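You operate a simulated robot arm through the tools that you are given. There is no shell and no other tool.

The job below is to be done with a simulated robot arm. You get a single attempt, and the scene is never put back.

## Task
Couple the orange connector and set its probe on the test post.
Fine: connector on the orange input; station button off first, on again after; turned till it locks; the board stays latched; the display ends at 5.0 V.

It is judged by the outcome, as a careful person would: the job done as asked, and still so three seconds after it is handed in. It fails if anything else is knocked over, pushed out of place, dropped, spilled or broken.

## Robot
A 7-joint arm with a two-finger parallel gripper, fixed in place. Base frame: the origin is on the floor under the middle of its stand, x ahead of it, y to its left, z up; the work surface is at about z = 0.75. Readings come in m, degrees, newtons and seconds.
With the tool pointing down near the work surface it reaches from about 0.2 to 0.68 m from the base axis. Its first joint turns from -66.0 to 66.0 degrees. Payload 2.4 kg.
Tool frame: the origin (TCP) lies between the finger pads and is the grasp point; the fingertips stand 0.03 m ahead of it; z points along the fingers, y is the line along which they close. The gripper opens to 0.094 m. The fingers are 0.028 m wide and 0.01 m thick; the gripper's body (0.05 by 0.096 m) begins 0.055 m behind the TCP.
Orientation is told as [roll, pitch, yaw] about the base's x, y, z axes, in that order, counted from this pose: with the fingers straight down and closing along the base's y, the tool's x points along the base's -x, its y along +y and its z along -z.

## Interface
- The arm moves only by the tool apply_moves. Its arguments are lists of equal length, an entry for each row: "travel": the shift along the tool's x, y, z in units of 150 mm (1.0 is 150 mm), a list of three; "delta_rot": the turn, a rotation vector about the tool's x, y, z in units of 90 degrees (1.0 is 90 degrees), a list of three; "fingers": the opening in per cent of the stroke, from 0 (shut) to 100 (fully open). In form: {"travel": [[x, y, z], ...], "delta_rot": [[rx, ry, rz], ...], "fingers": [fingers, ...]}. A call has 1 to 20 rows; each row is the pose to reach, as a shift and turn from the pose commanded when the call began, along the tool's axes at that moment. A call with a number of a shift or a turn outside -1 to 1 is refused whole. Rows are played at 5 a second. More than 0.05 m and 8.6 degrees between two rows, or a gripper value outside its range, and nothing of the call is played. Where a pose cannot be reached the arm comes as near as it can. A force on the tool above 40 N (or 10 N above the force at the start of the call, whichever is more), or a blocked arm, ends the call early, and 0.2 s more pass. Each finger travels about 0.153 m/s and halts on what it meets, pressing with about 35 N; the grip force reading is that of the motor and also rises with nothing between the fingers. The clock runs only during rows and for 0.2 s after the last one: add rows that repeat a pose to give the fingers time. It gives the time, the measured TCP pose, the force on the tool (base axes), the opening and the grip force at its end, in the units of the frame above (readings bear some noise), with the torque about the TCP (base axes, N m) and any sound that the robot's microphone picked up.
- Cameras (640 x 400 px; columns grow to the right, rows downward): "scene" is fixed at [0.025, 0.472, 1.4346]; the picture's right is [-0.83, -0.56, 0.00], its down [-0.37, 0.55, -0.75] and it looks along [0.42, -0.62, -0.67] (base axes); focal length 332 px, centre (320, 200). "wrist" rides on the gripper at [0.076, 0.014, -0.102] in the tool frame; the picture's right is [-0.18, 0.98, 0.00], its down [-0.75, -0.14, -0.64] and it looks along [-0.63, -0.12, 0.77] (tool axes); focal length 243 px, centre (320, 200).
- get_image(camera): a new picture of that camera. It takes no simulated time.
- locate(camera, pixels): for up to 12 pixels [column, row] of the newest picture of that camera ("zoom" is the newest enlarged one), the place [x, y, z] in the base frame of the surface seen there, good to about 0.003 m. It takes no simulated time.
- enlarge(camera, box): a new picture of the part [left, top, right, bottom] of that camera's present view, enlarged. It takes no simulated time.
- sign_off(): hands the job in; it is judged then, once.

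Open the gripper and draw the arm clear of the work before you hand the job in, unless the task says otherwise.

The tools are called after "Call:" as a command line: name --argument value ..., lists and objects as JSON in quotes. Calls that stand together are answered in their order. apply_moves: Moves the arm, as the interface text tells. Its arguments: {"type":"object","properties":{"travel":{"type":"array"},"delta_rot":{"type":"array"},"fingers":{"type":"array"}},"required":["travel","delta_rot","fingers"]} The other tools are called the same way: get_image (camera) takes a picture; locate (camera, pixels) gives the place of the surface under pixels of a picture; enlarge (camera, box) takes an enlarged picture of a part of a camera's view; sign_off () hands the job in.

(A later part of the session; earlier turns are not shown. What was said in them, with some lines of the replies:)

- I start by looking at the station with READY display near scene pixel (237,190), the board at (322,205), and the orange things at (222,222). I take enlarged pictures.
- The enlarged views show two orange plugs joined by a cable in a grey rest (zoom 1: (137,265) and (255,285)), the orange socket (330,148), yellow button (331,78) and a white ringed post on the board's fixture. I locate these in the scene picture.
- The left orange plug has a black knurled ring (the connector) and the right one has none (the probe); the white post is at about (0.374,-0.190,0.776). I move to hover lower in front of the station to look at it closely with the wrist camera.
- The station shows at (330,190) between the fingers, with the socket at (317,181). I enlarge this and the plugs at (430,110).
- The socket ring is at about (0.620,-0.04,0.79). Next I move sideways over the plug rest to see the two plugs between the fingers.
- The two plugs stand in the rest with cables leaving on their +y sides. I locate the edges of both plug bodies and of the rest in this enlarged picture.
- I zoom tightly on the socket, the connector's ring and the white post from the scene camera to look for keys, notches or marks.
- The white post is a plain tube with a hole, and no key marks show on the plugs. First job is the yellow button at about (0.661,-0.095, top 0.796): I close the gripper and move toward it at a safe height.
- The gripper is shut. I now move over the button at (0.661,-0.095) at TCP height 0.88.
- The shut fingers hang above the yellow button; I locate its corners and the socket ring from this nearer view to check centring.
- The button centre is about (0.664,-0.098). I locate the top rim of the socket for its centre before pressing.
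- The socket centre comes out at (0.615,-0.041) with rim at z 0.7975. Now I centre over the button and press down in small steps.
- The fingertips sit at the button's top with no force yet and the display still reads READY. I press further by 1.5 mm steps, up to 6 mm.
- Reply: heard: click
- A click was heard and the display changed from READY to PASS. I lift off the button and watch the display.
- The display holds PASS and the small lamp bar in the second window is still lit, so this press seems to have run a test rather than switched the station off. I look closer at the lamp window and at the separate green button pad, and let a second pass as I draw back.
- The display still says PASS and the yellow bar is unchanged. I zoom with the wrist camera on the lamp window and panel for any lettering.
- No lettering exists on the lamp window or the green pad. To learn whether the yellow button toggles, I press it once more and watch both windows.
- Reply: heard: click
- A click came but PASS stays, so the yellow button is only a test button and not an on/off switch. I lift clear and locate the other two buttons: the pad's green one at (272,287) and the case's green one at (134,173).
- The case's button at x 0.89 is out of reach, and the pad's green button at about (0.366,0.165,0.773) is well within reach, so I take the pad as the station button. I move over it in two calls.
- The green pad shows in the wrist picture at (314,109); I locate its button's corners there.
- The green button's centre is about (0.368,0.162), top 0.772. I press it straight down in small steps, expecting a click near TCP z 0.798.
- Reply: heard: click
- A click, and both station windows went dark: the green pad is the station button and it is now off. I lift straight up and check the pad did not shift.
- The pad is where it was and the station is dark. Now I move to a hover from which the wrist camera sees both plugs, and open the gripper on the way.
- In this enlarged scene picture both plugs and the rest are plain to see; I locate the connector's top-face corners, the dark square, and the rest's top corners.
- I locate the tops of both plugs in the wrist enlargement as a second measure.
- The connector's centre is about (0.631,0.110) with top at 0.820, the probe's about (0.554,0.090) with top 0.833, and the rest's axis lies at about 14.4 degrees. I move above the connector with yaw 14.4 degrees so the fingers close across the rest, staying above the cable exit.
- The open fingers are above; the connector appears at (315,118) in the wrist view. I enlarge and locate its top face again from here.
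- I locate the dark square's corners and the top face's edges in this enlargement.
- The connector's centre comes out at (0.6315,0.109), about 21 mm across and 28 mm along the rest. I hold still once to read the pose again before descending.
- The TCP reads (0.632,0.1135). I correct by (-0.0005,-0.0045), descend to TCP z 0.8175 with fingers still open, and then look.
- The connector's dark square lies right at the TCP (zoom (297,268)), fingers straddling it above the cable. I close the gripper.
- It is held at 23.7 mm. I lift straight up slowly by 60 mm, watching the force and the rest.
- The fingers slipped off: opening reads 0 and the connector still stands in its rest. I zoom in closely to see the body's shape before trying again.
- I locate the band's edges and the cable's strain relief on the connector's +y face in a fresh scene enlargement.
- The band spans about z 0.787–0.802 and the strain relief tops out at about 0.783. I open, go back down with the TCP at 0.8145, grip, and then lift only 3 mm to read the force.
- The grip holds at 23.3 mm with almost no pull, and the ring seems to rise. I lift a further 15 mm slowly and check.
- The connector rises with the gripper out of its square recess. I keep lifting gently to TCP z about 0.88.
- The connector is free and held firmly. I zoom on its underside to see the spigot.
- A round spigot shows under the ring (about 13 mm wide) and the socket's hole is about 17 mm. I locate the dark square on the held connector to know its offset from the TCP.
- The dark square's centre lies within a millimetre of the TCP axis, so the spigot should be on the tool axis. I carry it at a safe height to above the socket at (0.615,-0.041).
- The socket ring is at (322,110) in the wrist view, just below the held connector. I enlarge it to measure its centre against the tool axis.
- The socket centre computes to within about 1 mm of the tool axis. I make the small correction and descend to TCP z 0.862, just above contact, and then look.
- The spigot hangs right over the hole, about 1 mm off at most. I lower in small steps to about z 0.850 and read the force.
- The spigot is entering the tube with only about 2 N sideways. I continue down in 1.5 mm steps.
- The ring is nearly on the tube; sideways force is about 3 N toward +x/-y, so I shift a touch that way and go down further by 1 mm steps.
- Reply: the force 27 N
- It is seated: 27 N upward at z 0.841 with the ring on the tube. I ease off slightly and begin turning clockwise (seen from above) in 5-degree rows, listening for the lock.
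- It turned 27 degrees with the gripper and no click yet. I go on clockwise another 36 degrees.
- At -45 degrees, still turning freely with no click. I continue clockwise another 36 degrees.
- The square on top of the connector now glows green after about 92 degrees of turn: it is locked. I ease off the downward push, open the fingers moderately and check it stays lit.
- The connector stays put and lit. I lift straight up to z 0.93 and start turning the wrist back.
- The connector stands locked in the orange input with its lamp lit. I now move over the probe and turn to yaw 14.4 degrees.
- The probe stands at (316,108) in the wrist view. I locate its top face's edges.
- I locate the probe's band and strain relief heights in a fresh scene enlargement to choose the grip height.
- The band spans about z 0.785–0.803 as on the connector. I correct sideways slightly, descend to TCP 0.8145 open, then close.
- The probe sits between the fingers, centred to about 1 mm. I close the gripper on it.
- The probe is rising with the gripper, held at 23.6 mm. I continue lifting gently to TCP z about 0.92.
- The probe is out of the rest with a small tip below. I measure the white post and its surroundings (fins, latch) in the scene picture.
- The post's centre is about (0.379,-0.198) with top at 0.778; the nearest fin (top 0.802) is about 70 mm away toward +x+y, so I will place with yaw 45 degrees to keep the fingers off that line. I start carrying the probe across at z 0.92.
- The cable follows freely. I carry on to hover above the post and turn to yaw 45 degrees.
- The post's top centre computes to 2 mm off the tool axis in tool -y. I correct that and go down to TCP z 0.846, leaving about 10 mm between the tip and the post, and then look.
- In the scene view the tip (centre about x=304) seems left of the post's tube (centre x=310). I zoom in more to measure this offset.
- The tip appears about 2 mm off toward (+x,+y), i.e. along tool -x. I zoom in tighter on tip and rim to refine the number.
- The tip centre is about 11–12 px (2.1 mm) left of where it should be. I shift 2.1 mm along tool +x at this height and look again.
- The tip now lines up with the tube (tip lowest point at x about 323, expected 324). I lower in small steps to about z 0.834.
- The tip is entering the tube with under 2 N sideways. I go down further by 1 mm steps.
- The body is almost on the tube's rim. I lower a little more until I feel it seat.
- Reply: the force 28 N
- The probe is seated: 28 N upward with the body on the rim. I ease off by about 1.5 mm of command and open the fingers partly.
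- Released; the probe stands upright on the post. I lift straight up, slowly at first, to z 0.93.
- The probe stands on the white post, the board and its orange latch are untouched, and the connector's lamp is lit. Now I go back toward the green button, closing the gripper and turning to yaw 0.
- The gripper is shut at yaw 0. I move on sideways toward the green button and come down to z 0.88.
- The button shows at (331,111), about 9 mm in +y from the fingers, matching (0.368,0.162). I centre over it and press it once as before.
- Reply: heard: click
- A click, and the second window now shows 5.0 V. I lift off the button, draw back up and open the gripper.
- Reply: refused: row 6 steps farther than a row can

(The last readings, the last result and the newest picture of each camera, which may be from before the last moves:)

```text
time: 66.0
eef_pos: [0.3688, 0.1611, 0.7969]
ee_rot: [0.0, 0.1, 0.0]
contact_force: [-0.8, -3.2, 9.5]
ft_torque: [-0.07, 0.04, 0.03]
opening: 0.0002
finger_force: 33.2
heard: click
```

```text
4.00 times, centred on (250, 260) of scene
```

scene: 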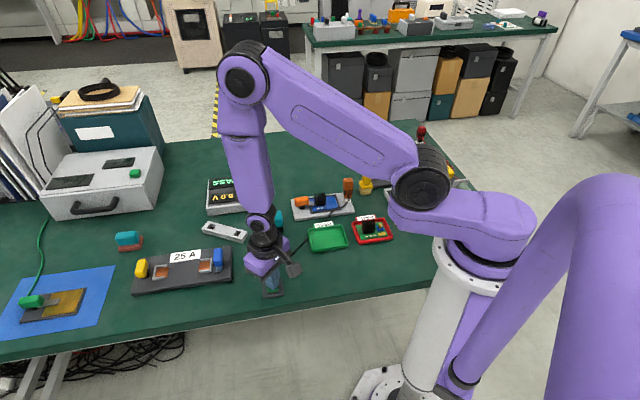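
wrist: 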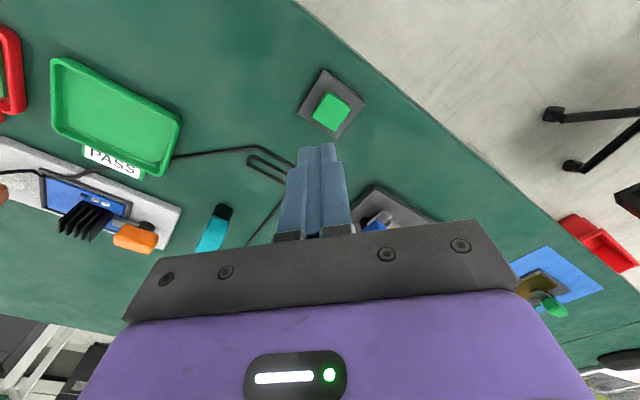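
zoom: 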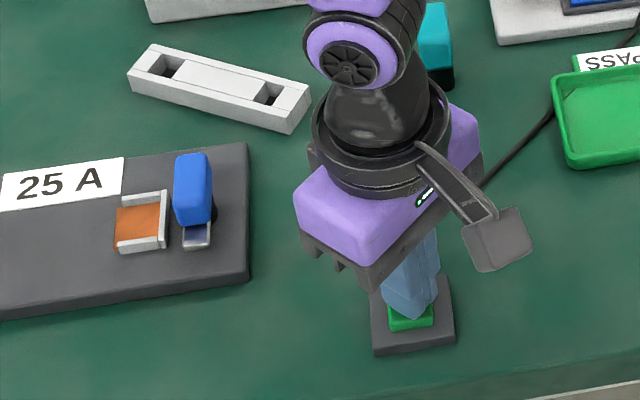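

That call was refused because one row stepped too far; nothing moved and 5.0 V is still shown. I repeat the retreat with smaller rows, lifting straight up first.

Call:
apply_moves --travel '[[0, 0, -0.03], [0, 0, -0.12], [0, 0, -0.3], [0, 0, -0.5], [0, -0.1, -0.7], [0, -0.3, -0.85], [0, -0.5, -0.95], [0, -0.7, -1.0], [0, -0.9, -1.0], [0, -0.9, -1.0]]' --delta_rot '[[0, 0, 0], [0, 0, 0], [0, 0, 0], [0, 0, 0], [0, 0, 0], [0, 0, 0], [0, 0, 0], [0, 0, 0], [0, 0, 0], [0, 0, 0]]' --fingers '[0, 0, 0, 0, 0, 20, 40, 60, 80, 80]'

Call:
get_image --camera "scene"

Call:
enlarge --camera "scene" --box '[200, 160, 300, 230]'

Call:
enlarge --camera "scene" --box '[280, 160, 380, 240]'

Call:
enlarge --camera "scene" --box '[190, 210, 310, 310]'

```text
time: 68.2
eef_pos: [0.368, 0.0262, 0.9492]
ee_rot: [0.0, 0.1, 0.0]
contact_force: [-0.9, 0.5, 0.1]
ft_torque: [0.0, -0.03, -0.01]
opening: 0.0753
finger_force: 0.1
```

```text
taken
```

scene: 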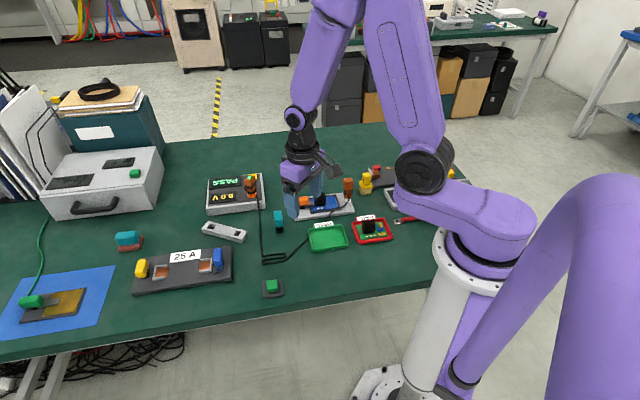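

```text
5.71 times, centred on (250, 195) of scene
```

zoom: 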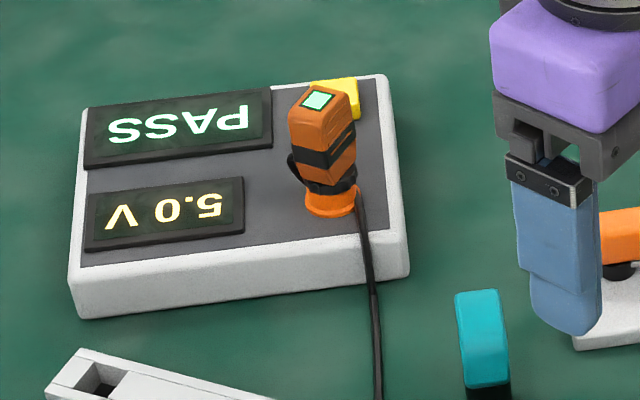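

```text
5.00 times, centred on (330, 200) of scene
```

zoom: 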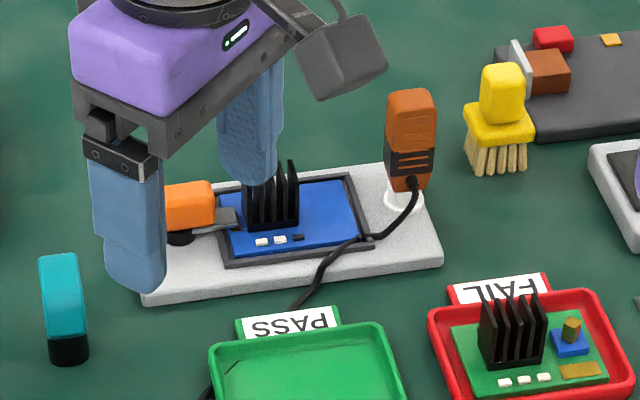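

```text
4.00 times, centred on (250, 260) of scene
```

zoom: 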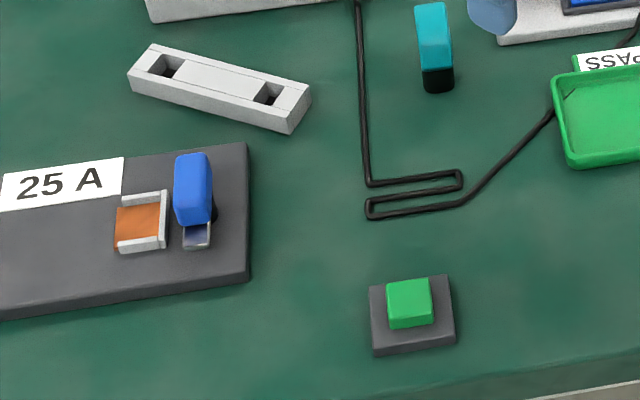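

5.0 V shows, the connector's lamp is lit, the probe stands on the post and the board is latched. I raise the arm further clear with the gripper open, let a couple of seconds pass, and check once more.

Call:
apply_moves --travel '[[-0.1, 0, -0.15], [-0.2, 0, -0.3], [-0.3, 0, -0.45], [-0.4, 0, -0.6], [-0.5, 0, -0.7], [-0.5, 0, -0.7], [-0.5, 0, -0.7], [-0.5, 0, -0.7], [-0.5, 0, -0.7], [-0.5, 0, -0.7], [-0.5, 0, -0.7], [-0.5, 0, -0.7], [-0.5, 0, -0.7]]' --delta_rot '[[0, 0, 0], [0, 0, 0], [0, 0, 0], [0, 0, 0], [0, 0, 0], [0, 0, 0], [0, 0, 0], [0, 0, 0], [0, 0, 0], [0, 0, 0], [0, 0, 0], [0, 0, 0], [0, 0, 0]]' --fingers '[90, 100, 100, 100, 100, 100, 100, 100, 100, 100, 100, 100, 100]'

Call:
get_image --camera "scene"

Call:
enlarge --camera "scene" --box '[200, 160, 370, 240]'

```text
time: 71.0
eef_pos: [0.4421, 0.0254, 1.0528]
ee_rot: [0.0, 0.0, 0.0]
contact_force: [0.3, 0.5, -0.2]
ft_torque: [-0.01, 0.03, -0.01]
opening: 0.0939
finger_force: 0.0
```

```text
taken
```

scene: 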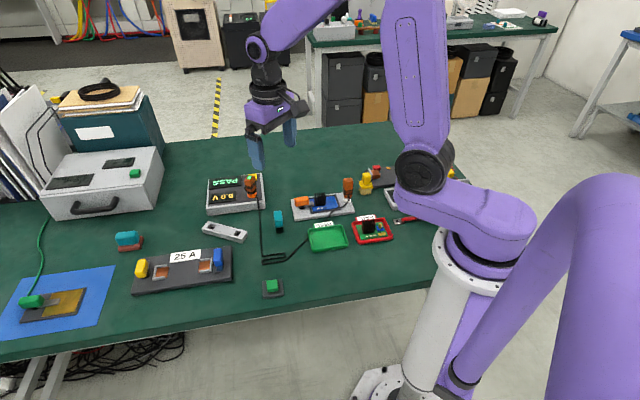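

```text
3.76 times, centred on (285, 200) of scene
```

zoom: 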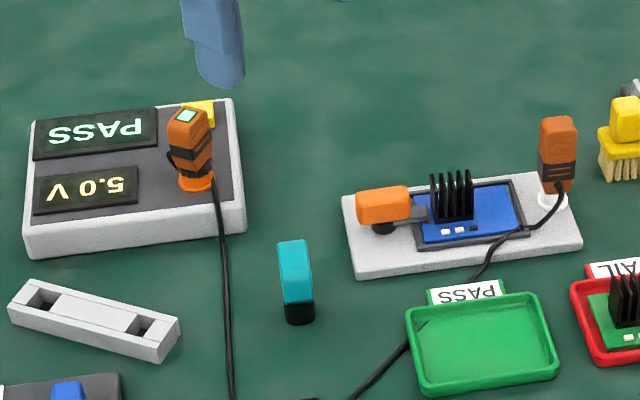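

The last pictures show a stable result: display at 5.0 V (zoom (85,188)), connector locked and lit, probe upright on the post, board latched, arm clear with the gripper open. I hand the job in.

Call:
sign_off

```text
The job is handed in.
```

The orange connector is locked in the orange input, its probe is on the white test post, and the display reads 5.0 V. It still read 5.0 V about five seconds later, just before I handed the job in.

- **Station button:** this turned out to be the separate green button on its own pad. I switched it off before coupling and on again once the connector was locked and the probe was set.
- **Lock:** I turned the connector about 92 degrees clockwise, and the indicator on its top lit green. It stayed lit after I let go.
- **Board:** it stayed latched in its fixture, and nothing else on the bench was moved.

**Extra presses on the yellow button:** I first took the yellow button on the station for the station button and pressed it twice. It is the test button: it changed the upper display from READY to PASS, and that display still shows PASS.

The arm is clear of the work with the gripper open.
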